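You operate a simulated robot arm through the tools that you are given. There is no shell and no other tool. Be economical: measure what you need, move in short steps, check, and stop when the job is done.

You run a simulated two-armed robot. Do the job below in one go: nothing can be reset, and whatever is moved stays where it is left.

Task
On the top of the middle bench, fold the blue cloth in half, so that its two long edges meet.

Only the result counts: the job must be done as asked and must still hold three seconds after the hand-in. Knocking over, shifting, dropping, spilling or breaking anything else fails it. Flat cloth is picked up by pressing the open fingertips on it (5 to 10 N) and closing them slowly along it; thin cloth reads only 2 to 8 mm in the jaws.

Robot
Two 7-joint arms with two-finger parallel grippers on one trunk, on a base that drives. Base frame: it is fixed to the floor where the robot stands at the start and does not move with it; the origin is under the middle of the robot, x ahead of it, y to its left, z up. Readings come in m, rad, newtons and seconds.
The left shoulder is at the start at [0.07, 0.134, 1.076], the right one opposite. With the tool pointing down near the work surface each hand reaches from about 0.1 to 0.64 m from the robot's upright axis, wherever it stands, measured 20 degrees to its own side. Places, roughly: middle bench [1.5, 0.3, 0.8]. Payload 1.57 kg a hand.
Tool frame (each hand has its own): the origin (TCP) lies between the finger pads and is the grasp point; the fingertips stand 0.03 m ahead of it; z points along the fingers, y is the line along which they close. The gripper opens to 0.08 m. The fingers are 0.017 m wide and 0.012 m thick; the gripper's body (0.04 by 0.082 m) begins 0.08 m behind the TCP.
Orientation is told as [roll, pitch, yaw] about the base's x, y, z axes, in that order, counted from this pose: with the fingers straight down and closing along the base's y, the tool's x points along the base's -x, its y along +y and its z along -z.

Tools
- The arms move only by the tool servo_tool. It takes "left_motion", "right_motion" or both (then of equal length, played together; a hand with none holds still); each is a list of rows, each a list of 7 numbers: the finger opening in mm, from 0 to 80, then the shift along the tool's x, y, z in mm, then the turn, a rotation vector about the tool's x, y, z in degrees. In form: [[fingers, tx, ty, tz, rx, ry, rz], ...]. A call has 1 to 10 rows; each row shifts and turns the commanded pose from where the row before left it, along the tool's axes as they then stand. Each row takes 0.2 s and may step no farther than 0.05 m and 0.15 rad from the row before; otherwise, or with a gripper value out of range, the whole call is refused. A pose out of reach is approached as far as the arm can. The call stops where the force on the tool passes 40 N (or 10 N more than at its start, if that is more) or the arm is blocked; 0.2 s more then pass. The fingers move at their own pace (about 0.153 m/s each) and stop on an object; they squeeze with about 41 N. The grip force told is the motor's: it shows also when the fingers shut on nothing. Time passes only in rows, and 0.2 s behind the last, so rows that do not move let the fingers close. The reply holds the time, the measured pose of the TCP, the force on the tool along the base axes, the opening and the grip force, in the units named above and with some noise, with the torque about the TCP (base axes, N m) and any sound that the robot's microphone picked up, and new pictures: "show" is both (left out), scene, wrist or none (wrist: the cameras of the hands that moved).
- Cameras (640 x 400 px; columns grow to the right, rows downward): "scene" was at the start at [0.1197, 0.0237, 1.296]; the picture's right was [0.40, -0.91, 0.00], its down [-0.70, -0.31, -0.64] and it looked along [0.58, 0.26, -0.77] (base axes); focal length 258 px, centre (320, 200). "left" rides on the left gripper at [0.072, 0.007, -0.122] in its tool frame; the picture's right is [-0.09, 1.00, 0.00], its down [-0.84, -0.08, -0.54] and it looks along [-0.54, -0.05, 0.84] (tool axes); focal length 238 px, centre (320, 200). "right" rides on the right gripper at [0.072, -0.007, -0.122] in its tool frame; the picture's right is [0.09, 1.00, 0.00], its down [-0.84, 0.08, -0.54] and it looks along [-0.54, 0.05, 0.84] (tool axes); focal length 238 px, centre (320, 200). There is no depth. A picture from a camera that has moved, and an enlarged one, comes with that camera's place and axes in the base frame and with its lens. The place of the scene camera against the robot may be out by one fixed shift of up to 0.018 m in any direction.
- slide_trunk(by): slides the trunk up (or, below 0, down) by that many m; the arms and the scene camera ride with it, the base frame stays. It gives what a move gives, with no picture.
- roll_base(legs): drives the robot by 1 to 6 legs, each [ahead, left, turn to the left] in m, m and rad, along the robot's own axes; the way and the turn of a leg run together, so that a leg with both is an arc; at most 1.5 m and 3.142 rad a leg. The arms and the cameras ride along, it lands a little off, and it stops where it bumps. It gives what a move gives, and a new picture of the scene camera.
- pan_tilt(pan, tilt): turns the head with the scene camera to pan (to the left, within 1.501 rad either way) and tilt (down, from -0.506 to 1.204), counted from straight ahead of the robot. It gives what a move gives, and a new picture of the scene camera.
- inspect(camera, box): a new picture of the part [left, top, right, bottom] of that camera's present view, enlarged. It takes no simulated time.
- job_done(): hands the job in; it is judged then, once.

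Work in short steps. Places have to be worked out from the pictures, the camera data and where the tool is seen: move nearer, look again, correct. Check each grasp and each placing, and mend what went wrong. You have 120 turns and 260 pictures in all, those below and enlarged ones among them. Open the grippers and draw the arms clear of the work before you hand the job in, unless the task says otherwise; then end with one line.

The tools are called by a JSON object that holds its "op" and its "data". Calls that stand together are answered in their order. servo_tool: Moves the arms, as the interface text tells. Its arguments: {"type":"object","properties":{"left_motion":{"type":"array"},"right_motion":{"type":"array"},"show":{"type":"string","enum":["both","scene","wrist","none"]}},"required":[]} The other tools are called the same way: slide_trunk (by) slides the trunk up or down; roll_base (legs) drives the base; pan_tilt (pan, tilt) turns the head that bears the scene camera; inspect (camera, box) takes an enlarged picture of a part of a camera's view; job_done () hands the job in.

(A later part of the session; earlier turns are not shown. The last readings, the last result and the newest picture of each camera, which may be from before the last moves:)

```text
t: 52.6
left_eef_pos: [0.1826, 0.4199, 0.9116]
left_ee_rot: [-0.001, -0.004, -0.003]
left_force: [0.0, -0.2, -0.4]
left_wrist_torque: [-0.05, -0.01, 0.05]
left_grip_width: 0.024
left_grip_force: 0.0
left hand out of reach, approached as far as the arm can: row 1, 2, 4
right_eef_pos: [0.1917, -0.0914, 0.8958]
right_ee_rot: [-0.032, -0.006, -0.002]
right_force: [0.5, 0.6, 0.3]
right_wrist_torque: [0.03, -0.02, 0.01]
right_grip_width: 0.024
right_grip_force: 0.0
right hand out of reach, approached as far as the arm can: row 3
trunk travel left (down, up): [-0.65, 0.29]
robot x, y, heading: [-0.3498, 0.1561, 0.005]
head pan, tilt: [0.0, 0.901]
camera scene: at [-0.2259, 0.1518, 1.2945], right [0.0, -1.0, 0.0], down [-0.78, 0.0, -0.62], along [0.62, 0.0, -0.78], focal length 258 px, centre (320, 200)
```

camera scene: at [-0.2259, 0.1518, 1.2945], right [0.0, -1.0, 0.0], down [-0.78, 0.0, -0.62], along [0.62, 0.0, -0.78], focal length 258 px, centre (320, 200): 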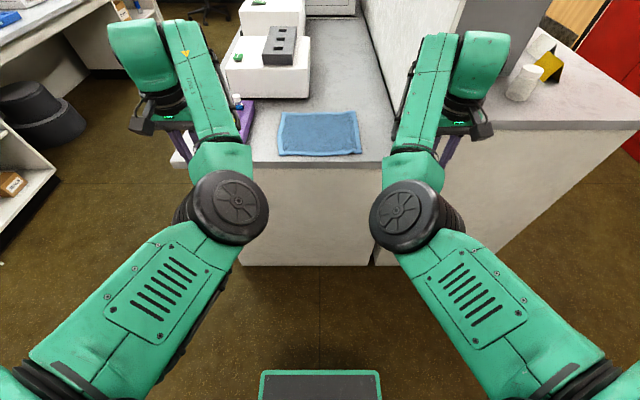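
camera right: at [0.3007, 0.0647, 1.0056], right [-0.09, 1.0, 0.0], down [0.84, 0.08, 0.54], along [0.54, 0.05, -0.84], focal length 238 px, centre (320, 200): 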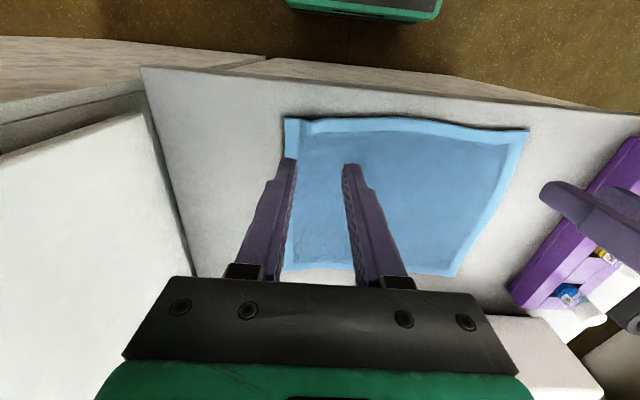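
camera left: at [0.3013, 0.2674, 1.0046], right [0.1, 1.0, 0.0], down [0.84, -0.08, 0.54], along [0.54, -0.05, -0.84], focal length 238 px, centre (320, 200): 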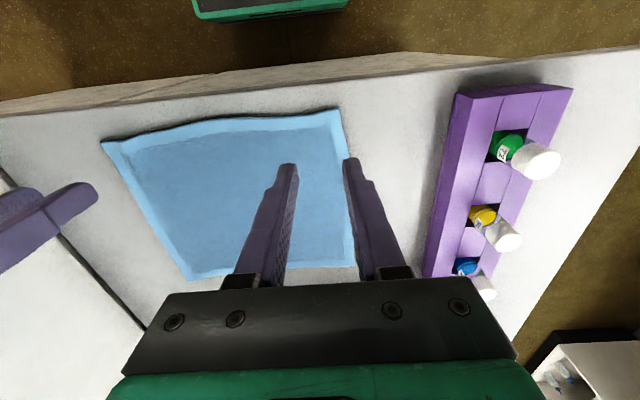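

{"op": "servo_tool", "data": {"left_motion": [[24, 0, -18, 0, 0, 0, 0], [24, 0, -18, 0, 0, 0, 0], [24, 0, -18, 0, 0, 0, 0], [24, 0, -18, 0, 0, 0, 0], [24, 0, -18, 0, 0, 0, 0], [24, 0, -18, 0, 0, 0, 0], [24, 0, -18, 0, 0, 0, 0], [24, 0, -18, 0, 0, 0, 0], [24, 0, 0, 0, 0, 0, 0]], "right_motion": [[24, 0, 18, 0, 0, 0, 0], [24, 0, 18, 0, 0, 0, 0], [24, 0, 18, 0, 0, 0, 0], [24, 0, 18, 0, 0, 0, 0], [24, 0, 18, 0, 0, 0, 0], [24, 0, 18, 0, 0, 0, 0], [24, 0, 18, 0, 0, 0, 0], [24, 0, 18, 0, 0, 0, 0], [24, 0, 0, 0, 0, 0, 0]], "show": "scene"}}

```text
t: 54.6
left_eef_pos: [0.2161, 0.2891, 0.9038]
left_ee_rot: [0.0, -0.004, -0.002]
left_force: [0.1, 0.2, -0.1]
left_wrist_torque: [0.0, -0.03, 0.0]
left_grip_width: 0.0241
left_grip_force: 0.1
left hand out of reach, approached as far as the arm can: row 2, 3, 4, 5, 6, 7
right_eef_pos: [0.2108, 0.0479, 0.883]
right_ee_rot: [-0.033, -0.002, -0.003]
right_force: [0.3, -0.2, 0.2]
right_wrist_torque: [-0.01, -0.01, -0.02]
right_grip_width: 0.0241
right_grip_force: 0.1
right hand out of reach, approached as far as the arm can: row 3, 4, 5, 7
trunk travel left (down, up): [-0.65, 0.29]
robot x, y, heading: [-0.355, 0.1581, 0.003]
head pan, tilt: [0.0, 0.901]
camera scene: at [-0.2255, 0.1518, 1.2944], right [0.0, -1.0, 0.0], down [-0.78, 0.0, -0.62], along [0.62, 0.0, -0.78], focal length 258 px, centre (320, 200)
```

scene: 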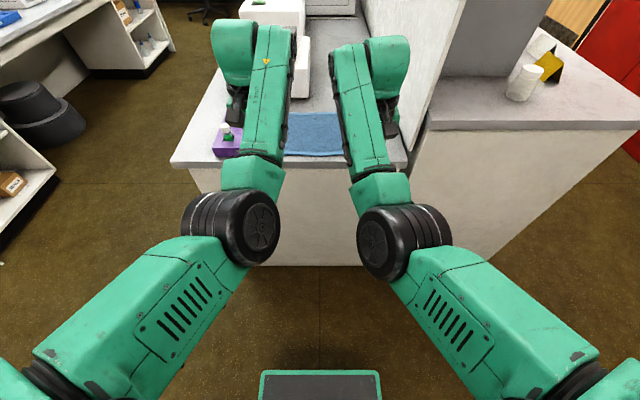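

Hands are usable here. I'll test whether yawing them (which I need anyway for x-closing) lets them come closer.

{"op": "servo_tool", "data": {"left_motion": [[24, 0, 0, 0, 0, 0, -8], [24, 0, 0, 0, 0, 0, -8], [24, 0, 0, 0, 0, 0, -8], [24, 0, 0, 0, 0, 0, -8], [24, 0, 0, 0, 0, 0, -8], [24, 0, 0, 0, 0, 0, -8], [24, 0, 0, 0, 0, 0, 0]], "right_motion": [[24, 0, 0, 0, 0, 0, -8], [24, 0, 0, 0, 0, 0, -8], [24, 0, 0, 0, 0, 0, -8], [24, 0, 0, 0, 0, 0, -8], [24, 0, 0, 0, 0, 0, -8], [24, 0, 0, 0, 0, 0, -8], [24, 0, 0, 0, 0, 0, 0]], "show": "scene"}}

```text
t: 56.2
left_eef_pos: [0.2168, 0.2881, 0.9036]
left_ee_rot: [-0.003, -0.004, 0.835]
left_force: [-0.3, -0.3, 1.0]
left_wrist_torque: [-0.02, -0.03, 0.0]
left_grip_width: 0.0238
left_grip_force: 0.0
right_eef_pos: [0.2104, 0.0486, 0.8843]
right_ee_rot: [-0.024, 0.023, 0.837]
right_force: [0.2, 0.0, 0.1]
right_wrist_torque: [0.02, -0.02, 0.0]
right_grip_width: 0.0242
right_grip_force: 0.1
trunk travel left (down, up): [-0.65, 0.29]
robot x, y, heading: [-0.3492, 0.1598, 0.005]
head pan, tilt: [0.0, 0.901]
camera scene: at [-0.2255, 0.1518, 1.2944], right [0.0, -1.0, 0.0], down [-0.78, 0.0, -0.62], along [0.62, 0.0, -0.78], focal length 258 px, centre (320, 200)
```

scene: 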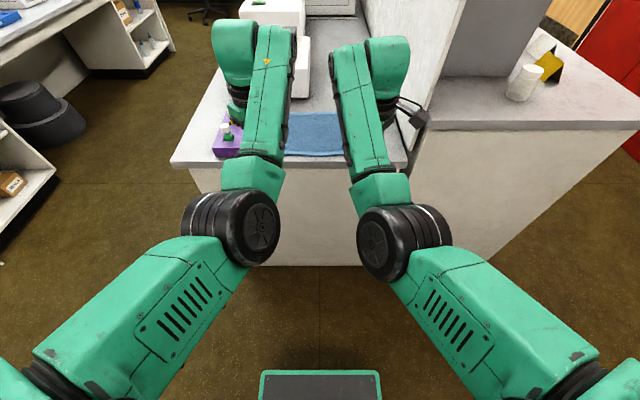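

{"op": "servo_tool", "data": {"left_motion": [[24, 0, 0, 0, 0, 0, 8], [24, 0, 0, 0, 0, 0, 8], [24, 0, 0, 0, 0, 0, 8], [24, 0, 0, 0, 0, 0, 8], [24, 0, 0, 0, 0, 0, 8], [24, 0, 0, 0, 0, 0, 8], [24, 10, 40, 0, 0, 0, 0], [24, 10, 40, 0, 0, 0, 0], [24, 10, 40, 0, 0, 0, 0], [24, 10, 40, 0, 0, 0, 0]], "right_motion": [[24, 0, 0, 0, 0, 0, 8], [24, 0, 0, 0, 0, 0, 8], [24, 0, 0, 0, 0, 0, 8], [24, 0, 0, 0, 0, 0, 8], [24, 0, 0, 0, 0, 0, 8], [24, 0, 0, 0, 0, 0, 8], [24, 10, -40, 0, 0, 0, 0], [24, 10, -40, 0, 0, 0, 0], [24, 10, -40, 0, 0, 0, 0], [24, 10, -40, 0, 0, 0, 0]], "show": "none"}}

{"op": "servo_tool", "data": {"left_motion": [[24, 10, 40, 0, 0, 0, 0], [24, 20, 40, 0, 0, 0, 0], [24, 30, 30, 0, 0, 0, 0], [24, 30, 30, 0, 0, 0, 0], [24, 30, 10, 0, 0, 0, 0], [24, 30, 0, 0, 0, 0, 0], [24, 30, 0, 0, 0, 0, 0], [24, 30, 0, 0, 0, 0, 0], [24, 0, 0, 0, 0, 0, 0]], "right_motion": [[24, 10, -40, 0, 0, 0, 0], [24, 20, -40, 0, 0, 0, 0], [24, 30, -30, 0, 0, 0, 0], [24, 30, -30, 0, 0, 0, 0], [24, 30, -10, 0, 0, 0, 0], [24, 30, 0, 0, 0, 0, 0], [24, 30, 0, 0, 0, 0, 0], [24, 30, 0, 0, 0, 0, 0], [24, 0, 0, 0, 0, 0, 0]], "show": "scene"}}

```text
t: 58.4
left_eef_pos: [0.1822, 0.4506, 0.9016]
left_ee_rot: [0.0, -0.005, -0.005]
left_force: [-0.2, 0.4, 0.0]
left_wrist_torque: [-0.05, -0.01, -0.01]
left_grip_width: 0.0238
left_grip_force: 0.1
left hand out of reach, approached as far as the arm can: row 7
right_eef_pos: [0.1737, -0.1124, 0.8864]
right_ee_rot: [-0.033, -0.001, -0.005]
right_force: [0.8, -0.9, -0.7]
right_wrist_torque: [0.0, 0.01, -0.02]
right_grip_width: 0.0238
right_grip_force: 0.1
right hand out of reach, approached as far as the arm can: row 7
trunk travel left (down, up): [-0.65, 0.29]
robot x, y, heading: [-0.3536, 0.1627, 0.005]
head pan, tilt: [0.0, 0.901]
```

```text
t: 60.4
left_eef_pos: [-0.0305, 0.6005, 0.9013]
left_ee_rot: [0.001, -0.004, -0.002]
left_force: [0.4, 1.0, -0.2]
left_wrist_torque: [0.01, 0.02, 0.01]
left_grip_width: 0.0238
left_grip_force: 0.0
right_eef_pos: [-0.0355, -0.2635, 0.8908]
right_ee_rot: [-0.033, -0.001, -0.003]
right_force: [1.1, -0.5, -0.5]
right_wrist_torque: [0.0, 0.05, 0.02]
right_grip_width: 0.0241
right_grip_force: 0.1
trunk travel left (down, up): [-0.65, 0.29]
robot x, y, heading: [-0.348, 0.1616, 0.005]
head pan, tilt: [0.0, 0.901]
camera scene: at [-0.2247, 0.1518, 1.2943], right [0.0, -1.0, 0.0], down [-0.78, 0.0, -0.62], along [0.62, 0.0, -0.78], focal length 258 px, centre (320, 200)
```

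scene: 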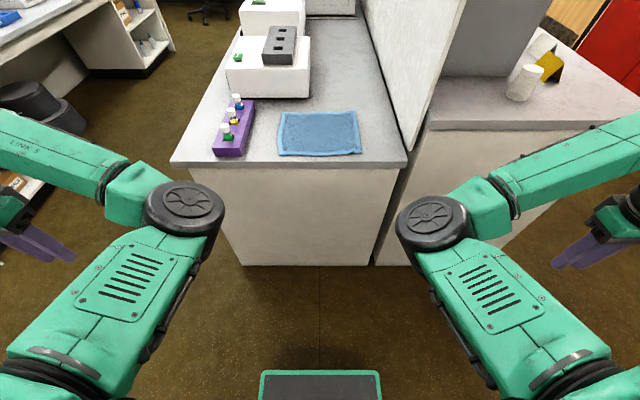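

{"op": "servo_tool", "data": {"left_motion": [[24, 20, 0, -10, 0, 0, 0], [24, 20, -25, -10, 0, 0, 0], [24, 10, -30, 0, 0, 0, 0], [24, 0, -30, 0, 0, 0, 0], [24, 0, -30, 0, 0, 0, 0], [24, 0, -30, 0, 0, 0, 0], [24, 0, -30, 0, 0, 0, 0], [24, 0, -30, 0, 0, 0, 0], [24, 0, -30, 0, 0, 0, 0], [24, 0, 0, 0, 0, 0, 0]], "right_motion": [[24, 20, 0, -10, 0, 0, 0], [24, 20, 25, -10, 0, 0, 0], [24, 10, 30, 0, 0, 0, 0], [24, 0, 30, 0, 0, 0, 0], [24, 0, 30, 0, 0, 0, 0], [24, 0, 30, 0, 0, 0, 0], [24, 0, 30, 0, 0, 0, 0], [24, 0, 30, 0, 0, 0, 0], [24, 0, 30, 0, 0, 0, 0], [24, 0, 0, 0, 0, 0, 0]], "show": "scene"}}

```text
t: 62.6
left_eef_pos: [-0.0803, 0.5435, 0.9216]
left_ee_rot: [0.0, -0.005, -0.004]
left_force: [0.2, 0.4, -0.3]
left_wrist_torque: [0.01, -0.01, 0.0]
left_grip_width: 0.0238
left_grip_force: 0.1
left hand out of reach, approached as far as the arm can: row 4, 5, 6, 7, 8, 9
right_eef_pos: [-0.0792, -0.2262, 0.9102]
right_ee_rot: [-0.033, -0.001, -0.003]
right_force: [0.2, -0.3, 0.5]
right_wrist_torque: [-0.03, 0.02, 0.02]
right_grip_width: 0.024
right_grip_force: 0.0
right hand out of reach, approached as far as the arm can: row 3, 4, 5, 6, 7, 8, 9
trunk travel left (down, up): [-0.65, 0.29]
robot x, y, heading: [-0.3505, 0.1615, -0.006]
head pan, tilt: [0.0, 0.901]
camera scene: at [-0.2256, 0.1518, 1.2944], right [0.0, -1.0, 0.0], down [-0.78, 0.0, -0.62], along [0.62, 0.0, -0.78], focal length 258 px, centre (320, 200)
```

scene: 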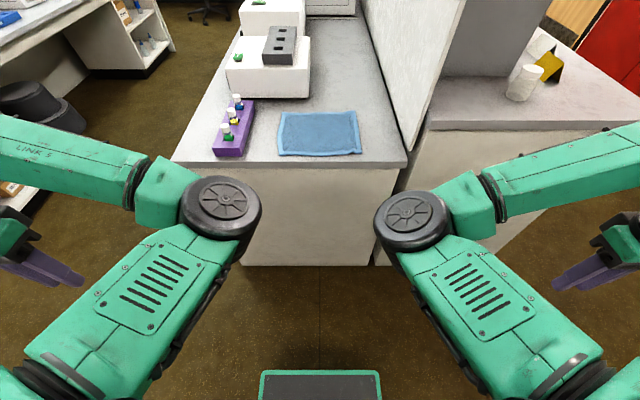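

I'll try reversing into the tilted configuration here in free space: move forward again, then tilt to horizontal.

{"op": "servo_tool", "data": {"left_motion": [[24, -35, 0, 0, 0, 0, 0], [24, -35, -8, 0, 0, 0, 0], [24, -35, -15, 0, 0, 0, 0], [24, -35, -20, 0, 0, 0, 0], [24, -35, -20, 0, 0, 0, 0], [24, -35, -20, 0, 0, 0, 0], [24, -35, -20, 0, 0, 0, 0], [24, -30, -20, 0, 0, 0, 0], [24, 0, -20, 0, 0, 0, 0], [24, 0, 0, 0, 0, 0, 0]], "right_motion": [[24, -35, 0, 0, 0, 0, 0], [24, -35, 8, 0, 0, 0, 0], [24, -35, 15, 0, 0, 0, 0], [24, -35, 20, 0, 0, 0, 0], [24, -35, 20, 0, 0, 0, 0], [24, -35, 20, 0, 0, 0, 0], [24, -35, 20, 0, 0, 0, 0], [24, -30, 20, 0, 0, 0, 0], [24, 0, 20, 0, 0, 0, 0], [24, 0, 0, 0, 0, 0, 0]], "show": "none"}}

{"op": "servo_tool", "data": {"left_motion": [[24, 0, 0, 0, 0, -7, 0], [24, 0, 0, 0, 0, -7, 0], [24, 0, 0, 0, 0, -7, 0], [24, 0, 0, 0, 0, -7, 0], [24, 0, 0, 0, 0, -7, 0], [24, 0, 0, 0, 0, -7, 0], [24, 0, 0, 0, 0, -7, 0], [24, 0, 0, 0, 0, -7, 0], [24, 0, 0, 0, 0, -7, 0], [24, 0, 0, 0, 0, -7, 0]], "right_motion": [[24, 0, 0, 0, 0, -7, 0], [24, 0, 0, 0, 0, -7, 0], [24, 0, 0, 0, 0, -7, 0], [24, 0, 0, 0, 0, -7, 0], [24, 0, 0, 0, 0, -7, 0], [24, 0, 0, 0, 0, -7, 0], [24, 0, 0, 0, 0, -7, 0], [24, 0, 0, 0, 0, -7, 0], [24, 0, 0, 0, 0, -7, 0], [24, 0, 0, 0, 0, -7, 0]], "show": "scene"}}

```text
t: 64.8
left_eef_pos: [0.1989, 0.4151, 0.9212]
left_ee_rot: [0.002, -0.003, -0.003]
left_force: [0.3, 0.4, -0.1]
left_wrist_torque: [0.0, 0.04, -0.01]
left_grip_width: 0.0241
left_grip_force: 0.1
left hand out of reach, approached as far as the arm can: row 2, 3, 4
right_eef_pos: [0.2007, -0.0979, 0.904]
right_ee_rot: [-0.033, -0.003, -0.003]
right_force: [-0.4, 0.4, 0.3]
right_wrist_torque: [0.0, 0.01, -0.01]
right_grip_width: 0.0238
right_grip_force: 0.0
right hand out of reach, approached as far as the arm can: row 2, 3, 4
trunk travel left (down, up): [-0.65, 0.29]
robot x, y, heading: [-0.3518, 0.1616, 0.004]
head pan, tilt: [0.0, 0.901]
```

```text
t: 66.9
left_eef_pos: [0.2104, 0.4568, 1.0022]
left_ee_rot: [0.314, -1.227, -0.236]
left_force: [0.5, 0.0, -1.0]
left_wrist_torque: [0.0, 0.02, 0.0]
left_grip_width: 0.0241
left_grip_force: 0.1
right_eef_pos: [0.2195, -0.1382, 1.0126]
right_ee_rot: [-0.458, -1.268, 0.366]
right_force: [0.0, -0.8, 1.3]
right_wrist_torque: [0.01, -0.03, -0.03]
right_grip_width: 0.0241
right_grip_force: 0.0
trunk travel left (down, up): [-0.65, 0.29]
robot x, y, heading: [-0.3505, 0.1613, 0.003]
head pan, tilt: [0.0, 0.901]
stopped in row 10 (right hand): the arm was blocked; the commanded pose is now the measured one
camera scene: at [-0.2259, 0.1515, 1.2945], right [0.0, -1.0, 0.0], down [-0.78, 0.0, -0.62], along [0.62, 0.0, -0.78], focal length 258 px, centre (320, 200)
```

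scene: 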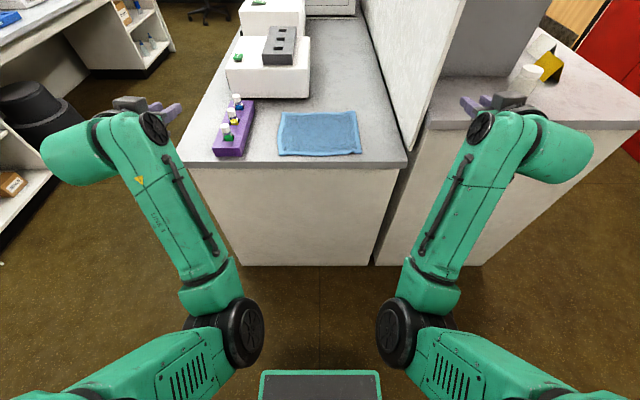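

{"op": "servo_tool", "data": {"left_motion": [[24, 20, -5, -3, 2, 0, 0], [24, 20, -10, -8, 2, 0, 0], [24, 20, -15, -10, 0, 0, 0], [24, 20, -15, -13, 0, 0, 0], [24, 20, -19, -13, 0, 0, 0], [24, 20, -19, -13, 0, 0, 0], [24, 20, -19, -13, 0, 0, 0], [24, 20, -19, -13, 0, 0, 0], [24, 20, -19, -13, 0, 0, 0], [24, 0, 0, 0, 0, 0, 0]], "right_motion": [[24, 20, 5, -3, -2, 0, 0], [24, 20, 10, -8, -2, 0, 0], [24, 20, 15, -10, 0, 0, 0], [24, 20, 15, -13, 0, 0, 0], [24, 20, 19, -13, 0, 0, 0], [24, 20, 19, -13, 0, 0, 0], [24, 20, 19, -13, 0, 0, 0], [24, 20, 19, -13, 0, 0, 0], [24, 20, 19, -13, 0, 0, 0], [24, 0, 0, 0, 0, 0, 0]], "show": "scene"}}

```text
t: 68.9
left_eef_pos: [0.0636, 0.3259, 0.8614]
left_ee_rot: [0.58, -1.194, -0.647]
left_force: [0.2, 0.0, -0.1]
left_wrist_torque: [0.03, 0.0, -0.02]
left_grip_width: 0.0237
left_grip_force: 0.1
right_eef_pos: [0.0802, -0.012, 0.8611]
right_ee_rot: [-0.77, -1.211, 0.821]
right_force: [0.8, -0.3, 0.2]
right_wrist_torque: [0.0, 0.02, -0.03]
right_grip_width: 0.0242
right_grip_force: 0.0
trunk travel left (down, up): [-0.65, 0.29]
robot x, y, heading: [-0.3503, 0.1617, 0.003]
head pan, tilt: [0.0, 0.901]
stopped in row 10 (right hand): the arm was blocked; the commanded pose is now the measured one
camera scene: at [-0.2266, 0.1517, 1.2946], right [0.0, -1.0, 0.0], down [-0.78, 0.0, -0.62], along [0.62, 0.0, -0.78], focal length 258 px, centre (320, 200)
```

scene: 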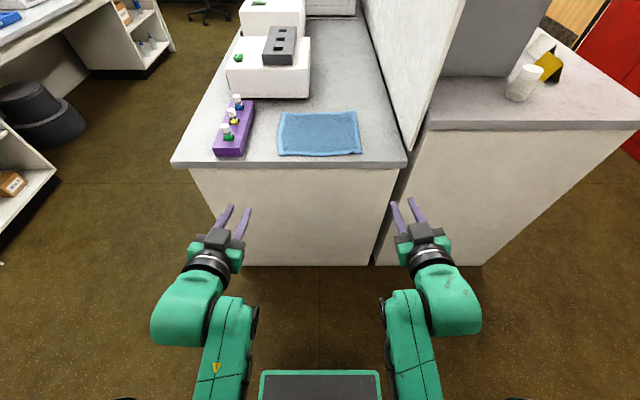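

The hands are back in the compact horizontal pose. I'll level their roll and move to the earlier transition spot.

{"op": "servo_tool", "data": {"left_motion": [[24, 0, -10, -8, 0, 0, -6], [24, 0, -10, -8, 0, 0, -6], [24, 0, -10, -8, 0, 0, 0], [24, 0, -10, -6, 0, 0, 0], [24, 0, -10, 0, 0, 0, 0], [24, 0, -10, 0, 0, 0, 0], [24, 0, 0, 0, 0, 0, 0]], "right_motion": [[24, 0, 10, -10, 0, 0, 7], [24, 0, 10, -10, 0, 0, 7], [24, 0, 10, -10, 0, 0, 0], [24, 0, 10, -10, 0, 0, 0], [24, 0, 10, 0, 0, 0, 0], [24, 0, 10, 0, 0, 0, 0], [24, 0, 0, 0, 0, 0, 0]], "show": "scene"}}

```text
t: 69.6
left_eef_pos: [0.0367, 0.2971, 0.8613]
left_ee_rot: [0.361, -1.235, -0.452]
left_force: [-1.0, -0.2, 0.4]
left_wrist_torque: [0.0, 0.06, 0.03]
left_grip_width: 0.0242
left_grip_force: 0.0
right_eef_pos: [0.0483, 0.0179, 0.8686]
right_ee_rot: [-0.492, -1.297, 0.595]
right_force: [-0.1, -0.3, 1.1]
right_wrist_torque: [-0.01, 0.06, 0.05]
right_grip_width: 0.0239
right_grip_force: 0.1
trunk travel left (down, up): [-0.65, 0.29]
robot x, y, heading: [-0.35, 0.1567, 0.003]
head pan, tilt: [0.0, 0.901]
stopped in row 3 (right hand): the arm was blocked; the commanded pose is now the measured one
camera scene: at [-0.2359, 0.1487, 1.2992], right [0.0, -1.0, 0.0], down [-0.78, 0.0, -0.63], along [0.63, 0.0, -0.78], focal length 258 px, centre (320, 200)
```

scene: 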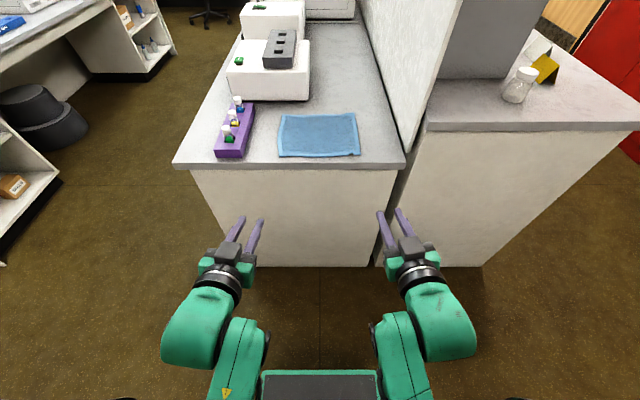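

{"op": "servo_tool", "data": {"left_motion": [[24, -10, 0, 5, 0, 0, 0], [24, -10, 0, 0, 0, 7, 0], [24, 0, -4, 0, 0, 7, 0], [24, 0, -4, 0, 0, 7, 0], [24, 0, -4, 0, 0, 7, 0], [24, 0, -4, 0, 0, 7, 0], [24, 0, -4, 0, 0, 7, 0], [24, 0, -4, 0, 0, 7, 0], [24, 0, 0, 0, 0, 7, 0], [24, 0, 0, 0, 0, 7, 0]], "right_motion": [[24, -10, 0, 5, 0, 0, 0], [24, -10, 0, 0, 0, 7, 0], [24, 0, 4, 0, 0, 7, 0], [24, 0, 4, 0, 0, 7, 0], [24, 0, 4, 0, 0, 7, 0], [24, 0, 4, 0, 0, 7, 0], [24, 0, 4, 0, 0, 7, 0], [24, 0, 4, 0, 0, 7, 0], [24, 0, 4, 0, 0, 7, 0], [24, 0, 4, 0, 0, 7, 0]], "show": "scene"}}

```text
t: 71.1
left_eef_pos: [0.0521, 0.3066, 0.842]
left_ee_rot: [0.262, -0.644, -0.305]
left_force: [-0.3, -0.1, -1.1]
left_wrist_torque: [0.03, 0.02, -0.02]
left_grip_width: 0.0238
left_grip_force: 0.1
left hand out of reach, approached as far as the arm can: row 2, 3
right_eef_pos: [0.0585, 0.0154, 0.8627]
right_ee_rot: [-0.363, -0.629, 0.378]
right_force: [0.5, 0.6, -0.2]
right_wrist_torque: [0.0, -0.02, -0.03]
right_grip_width: 0.0241
right_grip_force: 0.3
trunk travel left (down, up): [-0.65, 0.29]
robot x, y, heading: [-0.3513, 0.16, 0.003]
head pan, tilt: [0.0, 0.901]
stopped in row 7 (right hand): the arm was blocked; the commanded pose is now the measured one
camera scene: at [-0.2244, 0.1516, 1.2943], right [0.0, -1.0, 0.0], down [-0.78, 0.0, -0.62], along [0.62, 0.0, -0.78], focal length 258 px, centre (320, 200)
```

scene: 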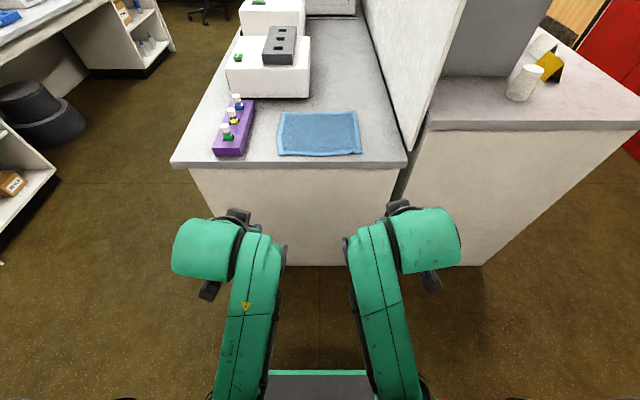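

The elbows are on the inner side. Rolling the hands so the fingers point inward should force the wrists and elbows outward, so I'll try that here in free space.

{"op": "servo_tool", "data": {"left_motion": [[24, -10, 0, -10, 0, 8, 0], [24, -10, 10, -10, 0, 8, 0], [24, -10, 10, -10, 0, 8, 0], [24, 0, 10, -10, 8, 0, 0], [24, 0, 0, 0, 8, 0, 0], [24, 0, 0, 0, 8, 0, 0], [24, 0, 0, 0, 8, 0, 0], [24, 0, 0, 0, 8, 0, 0], [24, 0, 0, 0, 8, 0, 0], [24, 0, 0, 0, 8, 0, 0]], "right_motion": [[24, -10, 0, -10, 0, 8, 0], [24, -10, -10, -10, 0, 8, 0], [24, -10, -10, -10, 0, 8, 0], [24, 0, -10, -10, -8, 0, 0], [24, 0, 0, 0, -8, 0, 0], [24, 0, 0, 0, -8, 0, 0], [24, 0, 0, 0, -8, 0, 0], [24, 0, 0, 0, -8, 0, 0], [24, 0, 0, 0, -8, 0, 0], [24, 0, 0, 0, -8, 0, 0]], "show": "scene"}}

```text
t: 71.7
left_eef_pos: [0.0566, 0.3607, 0.8566]
left_ee_rot: [0.434, -0.308, -0.275]
left_force: [0.1, -0.1, -0.2]
left_wrist_torque: [0.0, 0.0, 0.01]
left_grip_width: 0.0242
left_grip_force: 0.0
left hand out of reach, approached as far as the arm can: row 3
right_eef_pos: [0.0634, -0.0417, 0.8699]
right_ee_rot: [-0.526, -0.289, 0.312]
right_force: [0.6, -0.2, -0.2]
right_wrist_torque: [0.02, -0.02, 0.0]
right_grip_width: 0.0239
right_grip_force: 0.1
right hand out of reach, approached as far as the arm can: row 2, 3
trunk travel left (down, up): [-0.65, 0.29]
robot x, y, heading: [-0.3513, 0.1599, 0.002]
head pan, tilt: [0.0, 0.901]
stopped in row 3 (right hand): the arm was blocked; the commanded pose is now the measured one
camera scene: at [-0.2248, 0.1517, 1.2943], right [0.0, -1.0, 0.0], down [-0.78, 0.0, -0.62], along [0.62, 0.0, -0.78], focal length 258 px, centre (320, 200)
```

scene: 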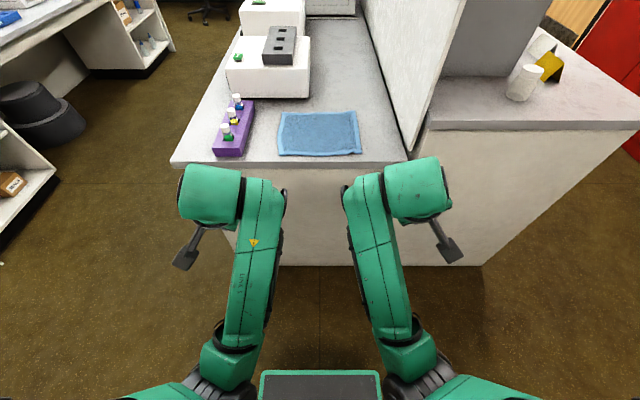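

{"op": "servo_tool", "data": {"left_motion": [[24, 0, 0, -5, 6, 0, 0], [24, 0, 0, -5, 6, 0, 0], [24, 0, 0, -5, 6, 0, 0], [24, 0, 0, -5, 6, 0, 0], [24, 0, 0, -5, 6, 0, 0], [24, 0, 0, -5, 6, 0, 0], [24, 0, 0, -5, 6, 0, 0], [24, 0, 0, -5, 6, 0, 0], [24, 0, 0, -5, 6, 0, 0], [24, 0, 0, 0, 6, 0, 0]], "right_motion": [[24, 0, 0, -5, -6, 0, 0], [24, 0, 0, -5, -6, 0, 0], [24, 0, 0, -5, -6, 0, 0], [24, 0, 0, -5, -6, 0, 0], [24, 0, 0, -5, -6, 0, 0], [24, 0, 0, -5, -6, 0, 0], [24, 0, 0, -5, -6, 0, 0], [24, 0, 0, -5, -6, 0, 0], [24, 0, 0, -5, -6, 0, 0], [24, 0, 0, 0, -6, 0, 0]], "show": "scene"}}

```text
t: 72.3
left_eef_pos: [0.0496, 0.4132, 0.8616]
left_ee_rot: [0.456, -0.237, -0.3]
left_force: [0.5, -0.6, 0.3]
left_wrist_torque: [0.0, -0.03, -0.01]
left_grip_width: 0.024
left_grip_force: 0.1
left hand out of reach, approached as far as the arm can: row 2
right_eef_pos: [0.0564, -0.089, 0.8745]
right_ee_rot: [-0.539, -0.216, 0.321]
right_force: [1.4, 0.5, -0.1]
right_wrist_torque: [-0.01, 0.02, 0.01]
right_grip_width: 0.0238
right_grip_force: 0.1
right hand out of reach, approached as far as the arm can: row 2
trunk travel left (down, up): [-0.65, 0.29]
robot x, y, heading: [-0.3509, 0.1584, 0.003]
head pan, tilt: [0.0, 0.901]
stopped in row 2 (left hand): the arm was blocked; the commanded pose is now the measured one
camera scene: at [-0.2256, 0.1518, 1.2944], right [0.0, -1.0, 0.0], down [-0.78, 0.0, -0.62], along [0.62, 0.0, -0.78], focal length 258 px, centre (320, 200)
```

scene: 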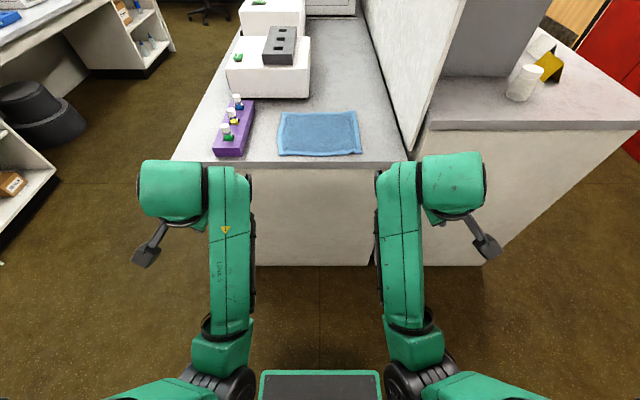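

{"op": "servo_tool", "data": {"left_motion": [[24, 0, 15, -5, 0, 0, 0], [24, 0, 20, -5, 0, 0, 0], [24, 0, 20, -5, 3, 2, 0], [24, 0, 20, -5, 3, 2, 0], [24, 0, 20, -5, 3, 2, 0], [24, 0, 20, -5, 3, 2, 0], [24, 0, 20, -5, 3, 2, 0], [24, 0, 20, -5, 3, 2, 0], [24, 0, 20, 0, 3, 2, 0], [24, 0, 0, 0, 3, 0, 0]], "right_motion": [[24, 0, -15, -5, 0, 0, 0], [24, 0, -20, -5, 0, 0, 0], [24, 0, -20, -5, -3, 2, 0], [24, 0, -20, -5, -3, 2, 0], [24, 0, -20, -5, -3, 2, 0], [24, 0, -20, -5, -3, 2, 0], [24, 0, -20, -5, -3, 2, 0], [24, 0, -20, -5, -3, 2, 0], [24, 0, -20, 0, -3, 2, 0], [24, 0, 0, 0, -3, 0, 0]], "show": "scene"}}

```text
t: 73.2
left_eef_pos: [0.0475, 0.4996, 0.9118]
left_ee_rot: [0.526, -0.166, -0.247]
left_force: [-0.1, 0.8, 0.8]
left_wrist_torque: [0.0, 0.01, -0.01]
left_grip_width: 0.024
left_grip_force: 0.0
left hand out of reach, approached as far as the arm can: row 4
right_eef_pos: [0.0563, -0.1679, 0.9267]
right_ee_rot: [-0.597, -0.149, 0.269]
right_force: [0.4, -0.4, -0.2]
right_wrist_torque: [0.0, 0.02, -0.03]
right_grip_width: 0.0241
right_grip_force: 0.0
right hand out of reach, approached as far as the arm can: row 4
trunk travel left (down, up): [-0.65, 0.29]
robot x, y, heading: [-0.3521, 0.1598, 0.0]
head pan, tilt: [0.0, 0.901]
stopped in row 4 (left hand): the arm was blocked; the commanded pose is now the measured one
camera scene: at [-0.2244, 0.1519, 1.2942], right [0.0, -1.0, 0.0], down [-0.78, 0.0, -0.62], along [0.62, 0.0, -0.78], focal length 258 px, centre (320, 200)
```

scene: 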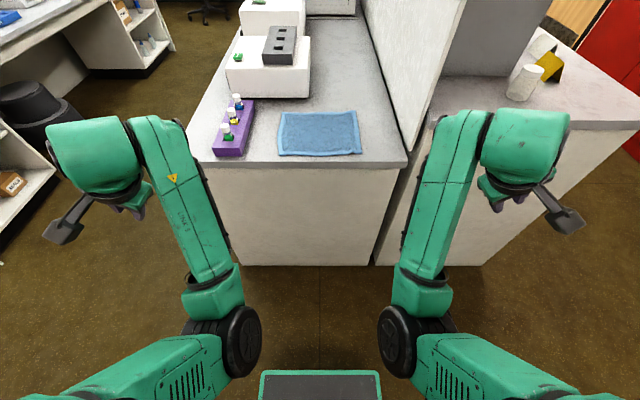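

Rolling is limited by the wrist. Another way to swing the elbows is to spin the hands past the wrist's yaw range in free space, so first I'll return to the comfortable forward pose.

{"op": "servo_tool", "data": {"left_motion": [[24, -20, 0, -5, 0, 0, 0], [24, -20, 0, -5, 3, 2, 0], [24, -20, 0, 0, 6, 2, -2], [24, -20, 0, 0, 6, 2, -2], [24, -20, 0, 0, 6, 2, -4], [24, -20, 0, 0, 6, 2, -4], [24, 0, 0, 0, 3, 0, -2], [24, 0, 0, 0, 0, 0, 0]], "right_motion": [[24, -20, 0, -5, 0, 0, 0], [24, -20, 0, -5, -3, 2, 0], [24, -20, 0, 0, -6, 2, 2], [24, -20, 0, 0, -6, 2, 2], [24, -20, 0, 0, -6, 2, 4], [24, -20, 0, 0, -6, 2, 4], [24, 0, 0, 0, -6, 0, 2], [24, 0, 0, 0, 0, 0, 0]], "show": "none"}}

```text
t: 75.0
left_eef_pos: [0.1607, 0.4738, 0.937]
left_ee_rot: [-0.022, -0.047, 0.046]
left_force: [0.0, 0.3, 0.2]
left_wrist_torque: [0.01, 0.02, 0.0]
left_grip_width: 0.0239
left_grip_force: 0.0
right_eef_pos: [0.1697, -0.1385, 0.9485]
right_ee_rot: [0.004, -0.05, -0.03]
right_force: [0.0, 0.1, 0.7]
right_wrist_torque: [0.01, -0.03, 0.0]
right_grip_width: 0.024
right_grip_force: 0.1
trunk travel left (down, up): [-0.65, 0.29]
robot x, y, heading: [-0.355, 0.1573, -0.002]
head pan, tilt: [0.0, 0.901]
```

Vertical again. Now I'll spin the hands (left toward negative yaw, right toward positive).

{"op": "servo_tool", "data": {"left_motion": [[24, 0, 0, 0, 0, 0, 8], [24, 0, 0, 0, 0, 0, 8], [24, 0, 0, 0, 0, 0, 8], [24, 0, 0, 0, 0, 0, 8], [24, 0, 0, 0, 0, 0, 8], [24, 0, 0, 0, 0, 0, 8], [24, 0, 0, 0, 0, 0, 8], [24, 0, 0, 0, 0, 0, 8], [24, 0, 0, 0, 0, 0, 8], [24, 0, 0, 0, 0, 0, 8]], "right_motion": [[24, 0, 0, 0, 0, 0, -8], [24, 0, 0, 0, 0, 0, -8], [24, 0, 0, 0, 0, 0, -8], [24, 0, 0, 0, 0, 0, -8], [24, 0, 0, 0, 0, 0, -8], [24, 0, 0, 0, 0, 0, -8], [24, 0, 0, 0, 0, 0, -8], [24, 0, 0, 0, 0, 0, -8], [24, 0, 0, 0, 0, 0, -8], [24, 0, 0, 0, 0, 0, -8]], "show": "none"}}

{"op": "servo_tool", "data": {"left_motion": [[24, 0, 0, 0, 0, 0, 8], [24, 0, 0, 0, 0, 0, 8], [24, 0, 0, 0, 0, 0, 8], [24, 0, 0, 0, 0, 0, 8], [24, 0, 0, 0, 0, 0, 8], [24, 0, 0, 0, 0, 0, 8], [24, 0, 0, 0, 0, 0, 8], [24, 0, 0, 0, 0, 0, 8], [24, 0, 0, 0, 0, 0, 8], [24, 0, 0, 0, 0, 0, 8]], "right_motion": [[24, 0, 0, 0, 0, 0, -8], [24, 0, 0, 0, 0, 0, -8], [24, 0, 0, 0, 0, 0, -8], [24, 0, 0, 0, 0, 0, -8], [24, 0, 0, 0, 0, 0, -8], [24, 0, 0, 0, 0, 0, -8], [24, 0, 0, 0, 0, 0, -8], [24, 0, 0, 0, 0, 0, -8], [24, 0, 0, 0, 0, 0, -8], [24, 0, 0, 0, 0, 0, -8]], "show": "scene"}}

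```text
t: 77.2
left_eef_pos: [0.1602, 0.4743, 0.9371]
left_ee_rot: [0.042, -0.028, -1.357]
left_force: [0.3, -0.5, 0.5]
left_wrist_torque: [0.04, -0.02, 0.0]
left_grip_width: 0.024
left_grip_force: 0.0
right_eef_pos: [0.17, -0.1388, 0.9487]
right_ee_rot: [-0.047, -0.012, 1.368]
right_force: [0.3, -0.3, 0.1]
right_wrist_torque: [-0.04, -0.02, -0.02]
right_grip_width: 0.0242
right_grip_force: 0.1
trunk travel left (down, up): [-0.65, 0.29]
robot x, y, heading: [-0.3516, 0.1573, 0.003]
head pan, tilt: [0.0, 0.901]
```

```text
t: 79.4
left_eef_pos: [0.2182, 0.4622, 0.9232]
left_ee_rot: [0.036, 0.036, -2.749]
left_force: [-0.8, -0.8, 0.1]
left_wrist_torque: [-0.03, 0.03, 0.01]
left_grip_width: 0.024
left_grip_force: 0.0
left hand out of reach, approached as far as the arm can: row 8, 9, 10
right_eef_pos: [0.2139, -0.1111, 0.9332]
right_ee_rot: [-0.019, 0.038, 2.725]
right_force: [0.8, -0.2, 0.5]
right_wrist_torque: [-0.02, -0.02, 0.01]
right_grip_width: 0.024
right_grip_force: 0.0
right hand out of reach, approached as far as the arm can: row 8, 9, 10
trunk travel left (down, up): [-0.65, 0.29]
robot x, y, heading: [-0.3528, 0.1601, -0.004]
head pan, tilt: [0.0, 0.901]
camera scene: at [-0.225, 0.1526, 1.2943], right [0.0, -1.0, 0.0], down [-0.78, 0.0, -0.62], along [0.62, 0.0, -0.78], focal length 258 px, centre (320, 200)
```

scene: 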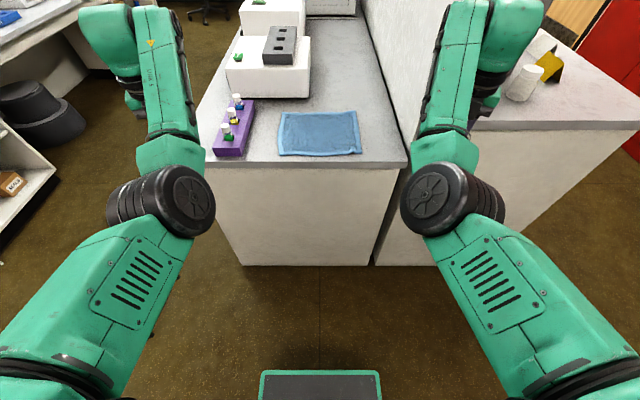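

The yaw range is now used up and the elbows are starting to swing outward. I'll continue while easing the hands back.

{"op": "servo_tool", "data": {"left_motion": [[24, -8, 0, 0, 0, 0, 6], [24, -8, 0, 0, 0, 0, 6], [24, -8, 0, 0, 0, 0, 6], [24, -8, 0, 0, 0, 0, 6], [24, -8, 0, 0, 0, 0, 6], [24, -8, 0, 0, 0, 0, 6], [24, -8, 0, 0, 0, 0, 6], [24, -8, 0, 0, 0, 0, 6], [24, -8, 0, 0, 0, 0, 6], [24, 0, 0, 0, 0, 0, 0]], "right_motion": [[24, -8, 0, 0, 0, 0, -6], [24, -8, 0, 0, 0, 0, -6], [24, -8, 0, 0, 0, 0, -6], [24, -8, 0, 0, 0, 0, -6], [24, -8, 0, 0, 0, 0, -6], [24, -8, 0, 0, 0, 0, -6], [24, -8, 0, 0, 0, 0, -6], [24, -8, 0, 0, 0, 0, -6], [24, -8, 0, 0, 0, 0, -6], [24, 0, 0, 0, 0, 0, 0]], "show": "scene"}}

```text
t: 81.6
left_eef_pos: [0.1785, 0.4696, 0.9124]
left_ee_rot: [-0.026, 0.057, 2.709]
left_force: [0.0, -0.2, -0.3]
left_wrist_torque: [0.02, 0.0, 0.0]
left_grip_width: 0.024
left_grip_force: 0.0
left hand out of reach, approached as far as the arm can: row 1, 2, 3, 8, 9
right_eef_pos: [0.2046, -0.1082, 0.9187]
right_ee_rot: [0.017, 0.044, -2.682]
right_force: [0.1, 0.9, 0.5]
right_wrist_torque: [-0.02, 0.01, 0.03]
right_grip_width: 0.0239
right_grip_force: 0.1
right hand out of reach, approached as far as the arm can: row 1, 2, 3, 4, 9
trunk travel left (down, up): [-0.65, 0.29]
robot x, y, heading: [-0.3495, 0.1638, 0.005]
head pan, tilt: [0.0, 0.901]
camera scene: at [-0.225, 0.1514, 1.2943], right [0.0, -1.0, 0.0], down [-0.78, 0.0, -0.62], along [0.62, 0.0, -0.78], focal length 258 px, centre (320, 200)
```

scene: 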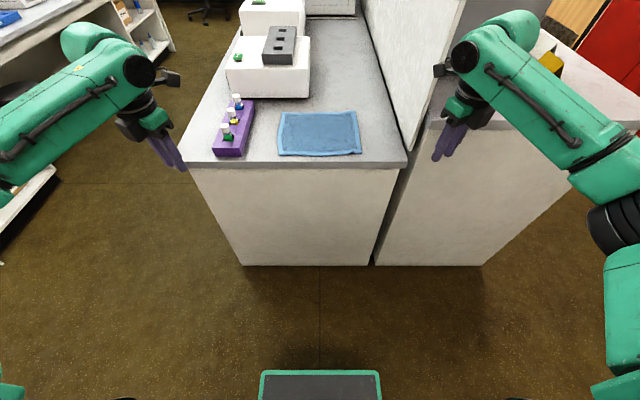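

The elbows have swung back outside. Now I'll unwind the yaw: left toward −90°, right toward 0°.

{"op": "servo_tool", "data": {"left_motion": [[24, 0, 0, 0, 0, 0, -8], [24, 0, 0, 0, 0, 0, -8], [24, 0, 0, 0, 0, 0, -8], [24, 0, 0, 0, 0, 0, -8], [24, 0, 0, 0, 0, 0, -8], [24, 0, 0, 0, 0, 0, -8], [24, 0, 0, 0, 0, 0, -8], [24, 0, 0, 0, 0, 0, -8], [24, 0, 0, 0, 0, 0, -8], [24, 0, 0, 0, 0, 0, -8]], "right_motion": [[24, 0, 0, 0, 0, 0, 8], [24, 0, 0, 0, 0, 0, 8], [24, 0, 0, 0, 0, 0, 8], [24, 0, 0, 0, 0, 0, 8], [24, 0, 0, 0, 0, 0, 8], [24, 0, 0, 0, 0, 0, 8], [24, 0, 0, 0, 0, 0, 8], [24, 0, 0, 0, 0, 0, 8], [24, 0, 0, 0, 0, 0, 8], [24, 0, 0, 0, 0, 0, 8]], "show": "none"}}

{"op": "servo_tool", "data": {"left_motion": [[24, 0, 0, 0, 0, 0, -8], [24, 0, 0, 0, 0, 0, -8], [24, 0, 0, 0, 0, 0, -8], [24, 0, 0, 0, 0, 0, -8], [24, 0, 0, 0, 0, 0, 0]], "right_motion": [[24, 0, 0, 0, 0, 0, 8], [24, 0, 0, 0, 0, 0, 8], [24, 0, 0, 0, 0, 0, 8], [24, 0, 0, 0, 0, 0, 8], [24, 0, 0, 0, 0, 0, 0]], "show": "scene"}}

```text
t: 83.8
left_eef_pos: [0.1764, 0.4697, 0.9135]
left_ee_rot: [0.051, 0.037, -2.173]
left_force: [0.6, -0.7, -0.1]
left_wrist_torque: [0.01, -0.01, -0.03]
left_grip_width: 0.0242
left_grip_force: 0.1
right_eef_pos: [0.2045, -0.109, 0.9199]
right_ee_rot: [-0.042, 0.025, 2.2]
right_force: [0.2, -0.2, -0.6]
right_wrist_torque: [-0.01, 0.0, -0.02]
right_grip_width: 0.0241
right_grip_force: 0.0
trunk travel left (down, up): [-0.65, 0.29]
robot x, y, heading: [-0.3508, 0.1562, 0.003]
head pan, tilt: [0.0, 0.901]
```

```text
t: 85.0
left_eef_pos: [0.1768, 0.4696, 0.9125]
left_ee_rot: [0.065, 0.001, -1.617]
left_force: [-0.4, 0.8, -0.4]
left_wrist_torque: [-0.01, 0.0, 0.0]
left_grip_width: 0.0237
left_grip_force: 0.0
right_eef_pos: [0.203, -0.1084, 0.9183]
right_ee_rot: [-0.049, -0.001, 1.644]
right_force: [0.4, 0.4, -1.1]
right_wrist_torque: [0.04, -0.04, 0.01]
right_grip_width: 0.024
right_grip_force: 0.0
trunk travel left (down, up): [-0.65, 0.29]
robot x, y, heading: [-0.3472, 0.1576, 0.001]
head pan, tilt: [0.0, 0.901]
camera scene: at [-0.2256, 0.1519, 1.2944], right [0.0, -1.0, 0.0], down [-0.78, 0.0, -0.62], along [0.62, 0.0, -0.78], focal length 258 px, centre (320, 200)
```

scene: 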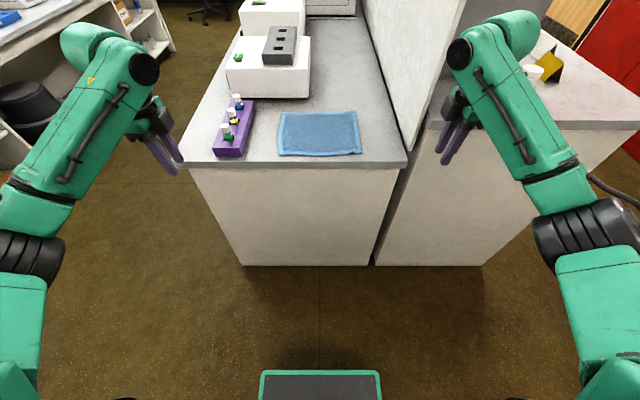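

Both hands now close along x in the good configuration. I'll level them, raise them, and bring them inward, clear of the wall and the rack, before driving forward.

{"op": "servo_tool", "data": {"left_motion": [[24, 0, 0, -20, 0, -3.7, -2.6], [24, -10, -10, -20, 0, 0, 0], [24, -20, -12, -15, 0, 0, 0], [24, -25, -12, -10, 0, 0, 0], [24, -25, -12, -10, 0, 0, 0], [24, -25, -12, -5, 0, 0, 0], [24, -25, -12, 0, 0, 0, 0], [24, -25, 0, 0, 0, 0, 0], [24, -15, 0, 0, 0, 0, 0], [24, 0, 0, 0, 0, 0, 0]], "right_motion": [[24, 0, 0, -20, 0, -2.8, 4.2], [24, -10, 10, -20, 0, 0, 8], [24, 0, 0, -15, 0, 0, 8], [24, 0, 0, -10, 0, 0, 8], [24, 0, 0, -10, 0, 0, 8], [24, 0, 0, -5, 0, 0, 8], [24, 0, 0, 0, 0, 0, 8], [24, 0, 0, 0, 0, 0, 8], [24, 0, 0, 0, 0, 0, 8], [24, 0, 0, 0, 0, 0, 8]], "show": "none"}}

```text
t: 87.2
left_eef_pos: [0.1011, 0.3047, 1.0004]
left_ee_rot: [0.063, -0.064, -1.577]
left_force: [-0.4, 0.1, 0.9]
left_wrist_torque: [0.01, 0.0, 0.03]
left_grip_width: 0.024
left_grip_force: 0.1
right_eef_pos: [0.1901, -0.1002, 0.9992]
right_ee_rot: [0.033, -0.062, 0.312]
right_force: [-0.5, 0.2, 0.4]
right_wrist_torque: [-0.02, 0.01, -0.04]
right_grip_width: 0.0241
right_grip_force: 0.1
trunk travel left (down, up): [-0.65, 0.29]
robot x, y, heading: [-0.3487, 0.1603, 0.001]
head pan, tilt: [0.0, 0.901]
```

{"op": "servo_tool", "data": {"left_motion": [[24, 0, 0, 0, 3.6, 3.7, 0], [24, 0, 0, 0, 0, 0, 0], [24, 0, 0, 0, 0, 0, 0], [24, 0, 0, 0, 0, 0, 0], [24, 0, 0, 0, 0, 0, 0], [24, 0, 0, 0, 0, 0, 0], [24, 0, 0, 0, 0, 0, 0], [24, 0, 0, 0, 0, 0, 0]], "right_motion": [[24, 0, 0, 0, 1.9, 3.5, 7], [24, 0, 0, 0, 0, 0, 8], [24, 0, 0, 0, 0, 0, 2.9], [24, 15, 30, 0, 0, 0, 0], [24, 15, 30, 0, 0, 0, 0], [24, 15, 30, 0, 0, 0, 0], [24, 15, 30, 0, 0, 0, 0], [24, 0, 0, 0, 0, 0, 0]], "show": "none"}}

{"op": "roll_base", "data": {"legs": [[0.35, 0, 0]]}}

```text
t: 89.0
left_eef_pos: [0.1015, 0.3031, 0.9998]
left_ee_rot: [-0.001, 0.0, -1.573]
left_force: [-0.1, 0.2, 0.0]
left_wrist_torque: [0.03, 0.01, -0.01]
left_grip_width: 0.0239
left_grip_force: 0.1
right_eef_pos: [0.1288, 0.0183, 0.9995]
right_ee_rot: [0.007, 0.003, 0.004]
right_force: [0.4, 0.1, -0.4]
right_wrist_torque: [0.0, -0.01, -0.03]
right_grip_width: 0.024
right_grip_force: 0.1
trunk travel left (down, up): [-0.65, 0.29]
robot x, y, heading: [-0.3504, 0.162, 0.002]
head pan, tilt: [0.0, 0.901]
```

```text
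t: 91.4
left_eef_pos: [0.437, 0.3052, 1.0038]
left_ee_rot: [0.012, -0.002, -1.579]
left_force: [0.3, -0.4, 0.3]
left_wrist_torque: [-0.01, 0.01, 0.01]
left_grip_width: 0.024
left_grip_force: 0.1
right_eef_pos: [0.463, 0.0208, 1.004]
right_ee_rot: [0.001, -0.005, 0.007]
right_force: [-0.9, -0.3, 0.0]
right_wrist_torque: [0.04, -0.02, 0.0]
right_grip_width: 0.0241
right_grip_force: 0.1
trunk travel left (down, up): [-0.65, 0.29]
robot x, y, heading: [-0.002, 0.1568, -0.003]
head pan, tilt: [0.0, 0.901]
stopped in leg 1: the robot was blocked; the commanded pose is now the measured one
camera scene: at [0.1077, 0.1553, 1.2959], right [0.0, -1.0, 0.0], down [-0.78, 0.0, -0.63], along [0.63, 0.0, -0.78], focal length 258 px, centre (320, 200)
```

scene: 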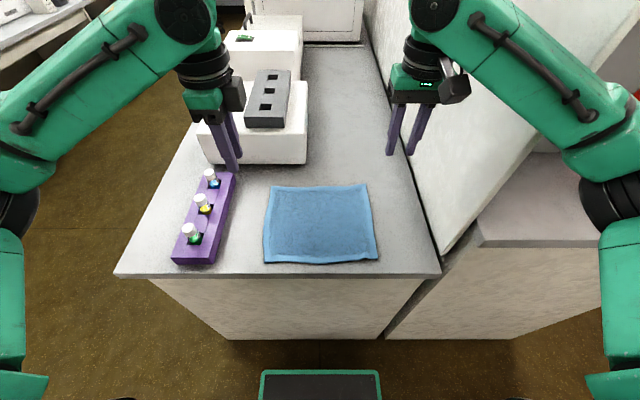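

The base stopped at its earlier position but reported a block, possibly the right elbow near the side bench. I'll move the right hand inward to the cloth centre and check.

{"op": "servo_tool", "data": {"left_motion": [[80, 0, 0, 0, 0, 0, 0], [80, 0, 0, 0, 0, 0, 0], [80, 0, 0, 0, 0, 0, 0], [80, 0, 0, 0, 0, 0, 0], [80, 0, 0, 0, 0, 0, 0], [80, 0, 0, 0, 0, 0, 0]], "right_motion": [[24, 18, 24, 10, 0, 0, 0], [24, 18, 24, 20, 0, 0, 0], [24, 18, 24, 20, 0, 0, 0], [24, 18, 24, 20, 0, 0, 0], [24, 18, 24, 20, 0, 0, 0], [24, 0, 0, 0, 0, 0, 0]], "show": "both"}}

```text
t: 92.8
left_eef_pos: [0.4464, 0.3046, 0.9996]
left_ee_rot: [0.0, -0.001, -1.576]
left_force: [0.8, -0.1, 0.2]
left_wrist_torque: [-0.01, -0.01, 0.0]
left_grip_width: 0.0801
left_grip_force: 0.0
right_eef_pos: [0.3819, 0.1387, 0.9093]
right_ee_rot: [0.004, 0.006, 0.007]
right_force: [-0.5, -0.1, 0.8]
right_wrist_torque: [0.01, -0.03, 0.0]
right_grip_width: 0.0242
right_grip_force: 0.1
trunk travel left (down, up): [-0.65, 0.29]
robot x, y, heading: [-0.0038, 0.1593, 0.003]
head pan, tilt: [0.0, 0.901]
camera scene: at [0.1205, 0.1526, 1.2944], right [0.0, -1.0, 0.0], down [-0.78, 0.0, -0.62], along [0.62, 0.0, -0.78], focal length 258 px, centre (320, 200)
camera right: at [0.3095, 0.1315, 1.0316], right [-0.1, 1.0, 0.0], down [0.84, 0.08, 0.54], along [0.53, 0.06, -0.84], focal length 238 px, centre (320, 200)
camera left: at [0.4535, 0.3752, 1.1224], right [1.0, -0.1, 0.0], down [-0.08, -0.84, 0.54], along [-0.05, -0.54, -0.84], focal length 238 px, centre (320, 200)
```

scene: 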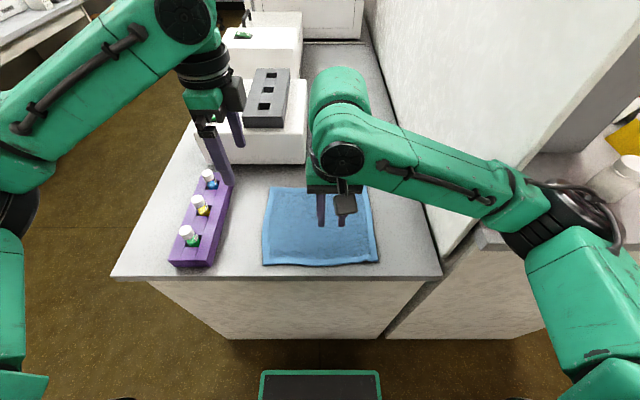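
right: 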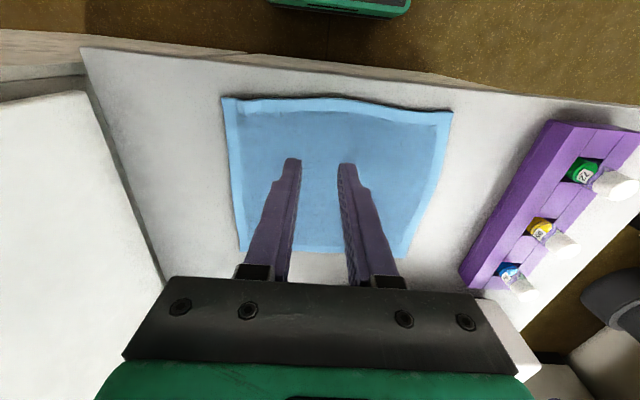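
left: 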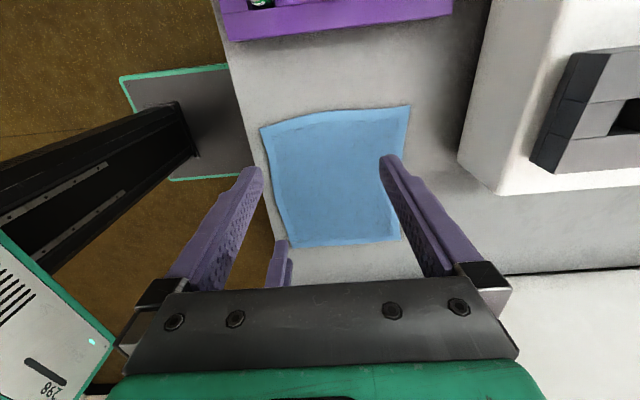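

All is as it was. The near-hem centre is at about (0.352, 0.155), so I'll lower the right hand onto it.

{"op": "servo_tool", "data": {"right_motion": [[24, 20, 11, 20, 0, 0, 0], [24, 0, 0, 30, 0, 0, 0], [24, 0, 0, 30, 0, 0, 0], [24, 0, 0, 20, 0, 0, 0], [24, 0, 0, 10, 0, 0, 0], [24, 0, 0, 3, 0, 0, 0], [24, 0, 0, 0, 0, 0, 0]], "show": "wrist"}}

```text
t: 94.4
left_eef_pos: [0.4478, 0.3053, 0.9997]
left_ee_rot: [0.001, 0.0, -1.577]
left_force: [-0.1, 0.1, -0.5]
left_wrist_torque: [0.03, 0.02, 0.0]
left_grip_width: 0.0803
left_grip_force: 0.0
right_eef_pos: [0.3621, 0.151, 0.7955]
right_ee_rot: [0.003, 0.005, 0.007]
right_force: [0.3, 0.0, 0.1]
right_wrist_torque: [0.0, 0.01, -0.01]
right_grip_width: 0.0242
right_grip_force: 0.1
trunk travel left (down, up): [-0.65, 0.29]
robot x, y, heading: [-0.0025, 0.1648, 0.003]
head pan, tilt: [0.0, 0.901]
camera right: at [0.2896, 0.1428, 0.9187], right [-0.1, 1.0, 0.0], down [0.84, 0.08, 0.54], along [0.53, 0.06, -0.84], focal length 238 px, centre (320, 200)
```

right: 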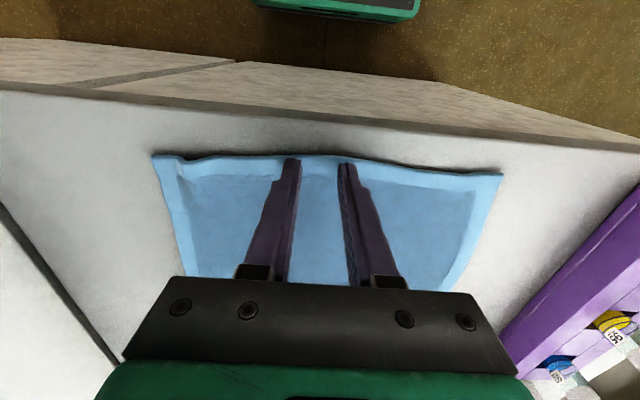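

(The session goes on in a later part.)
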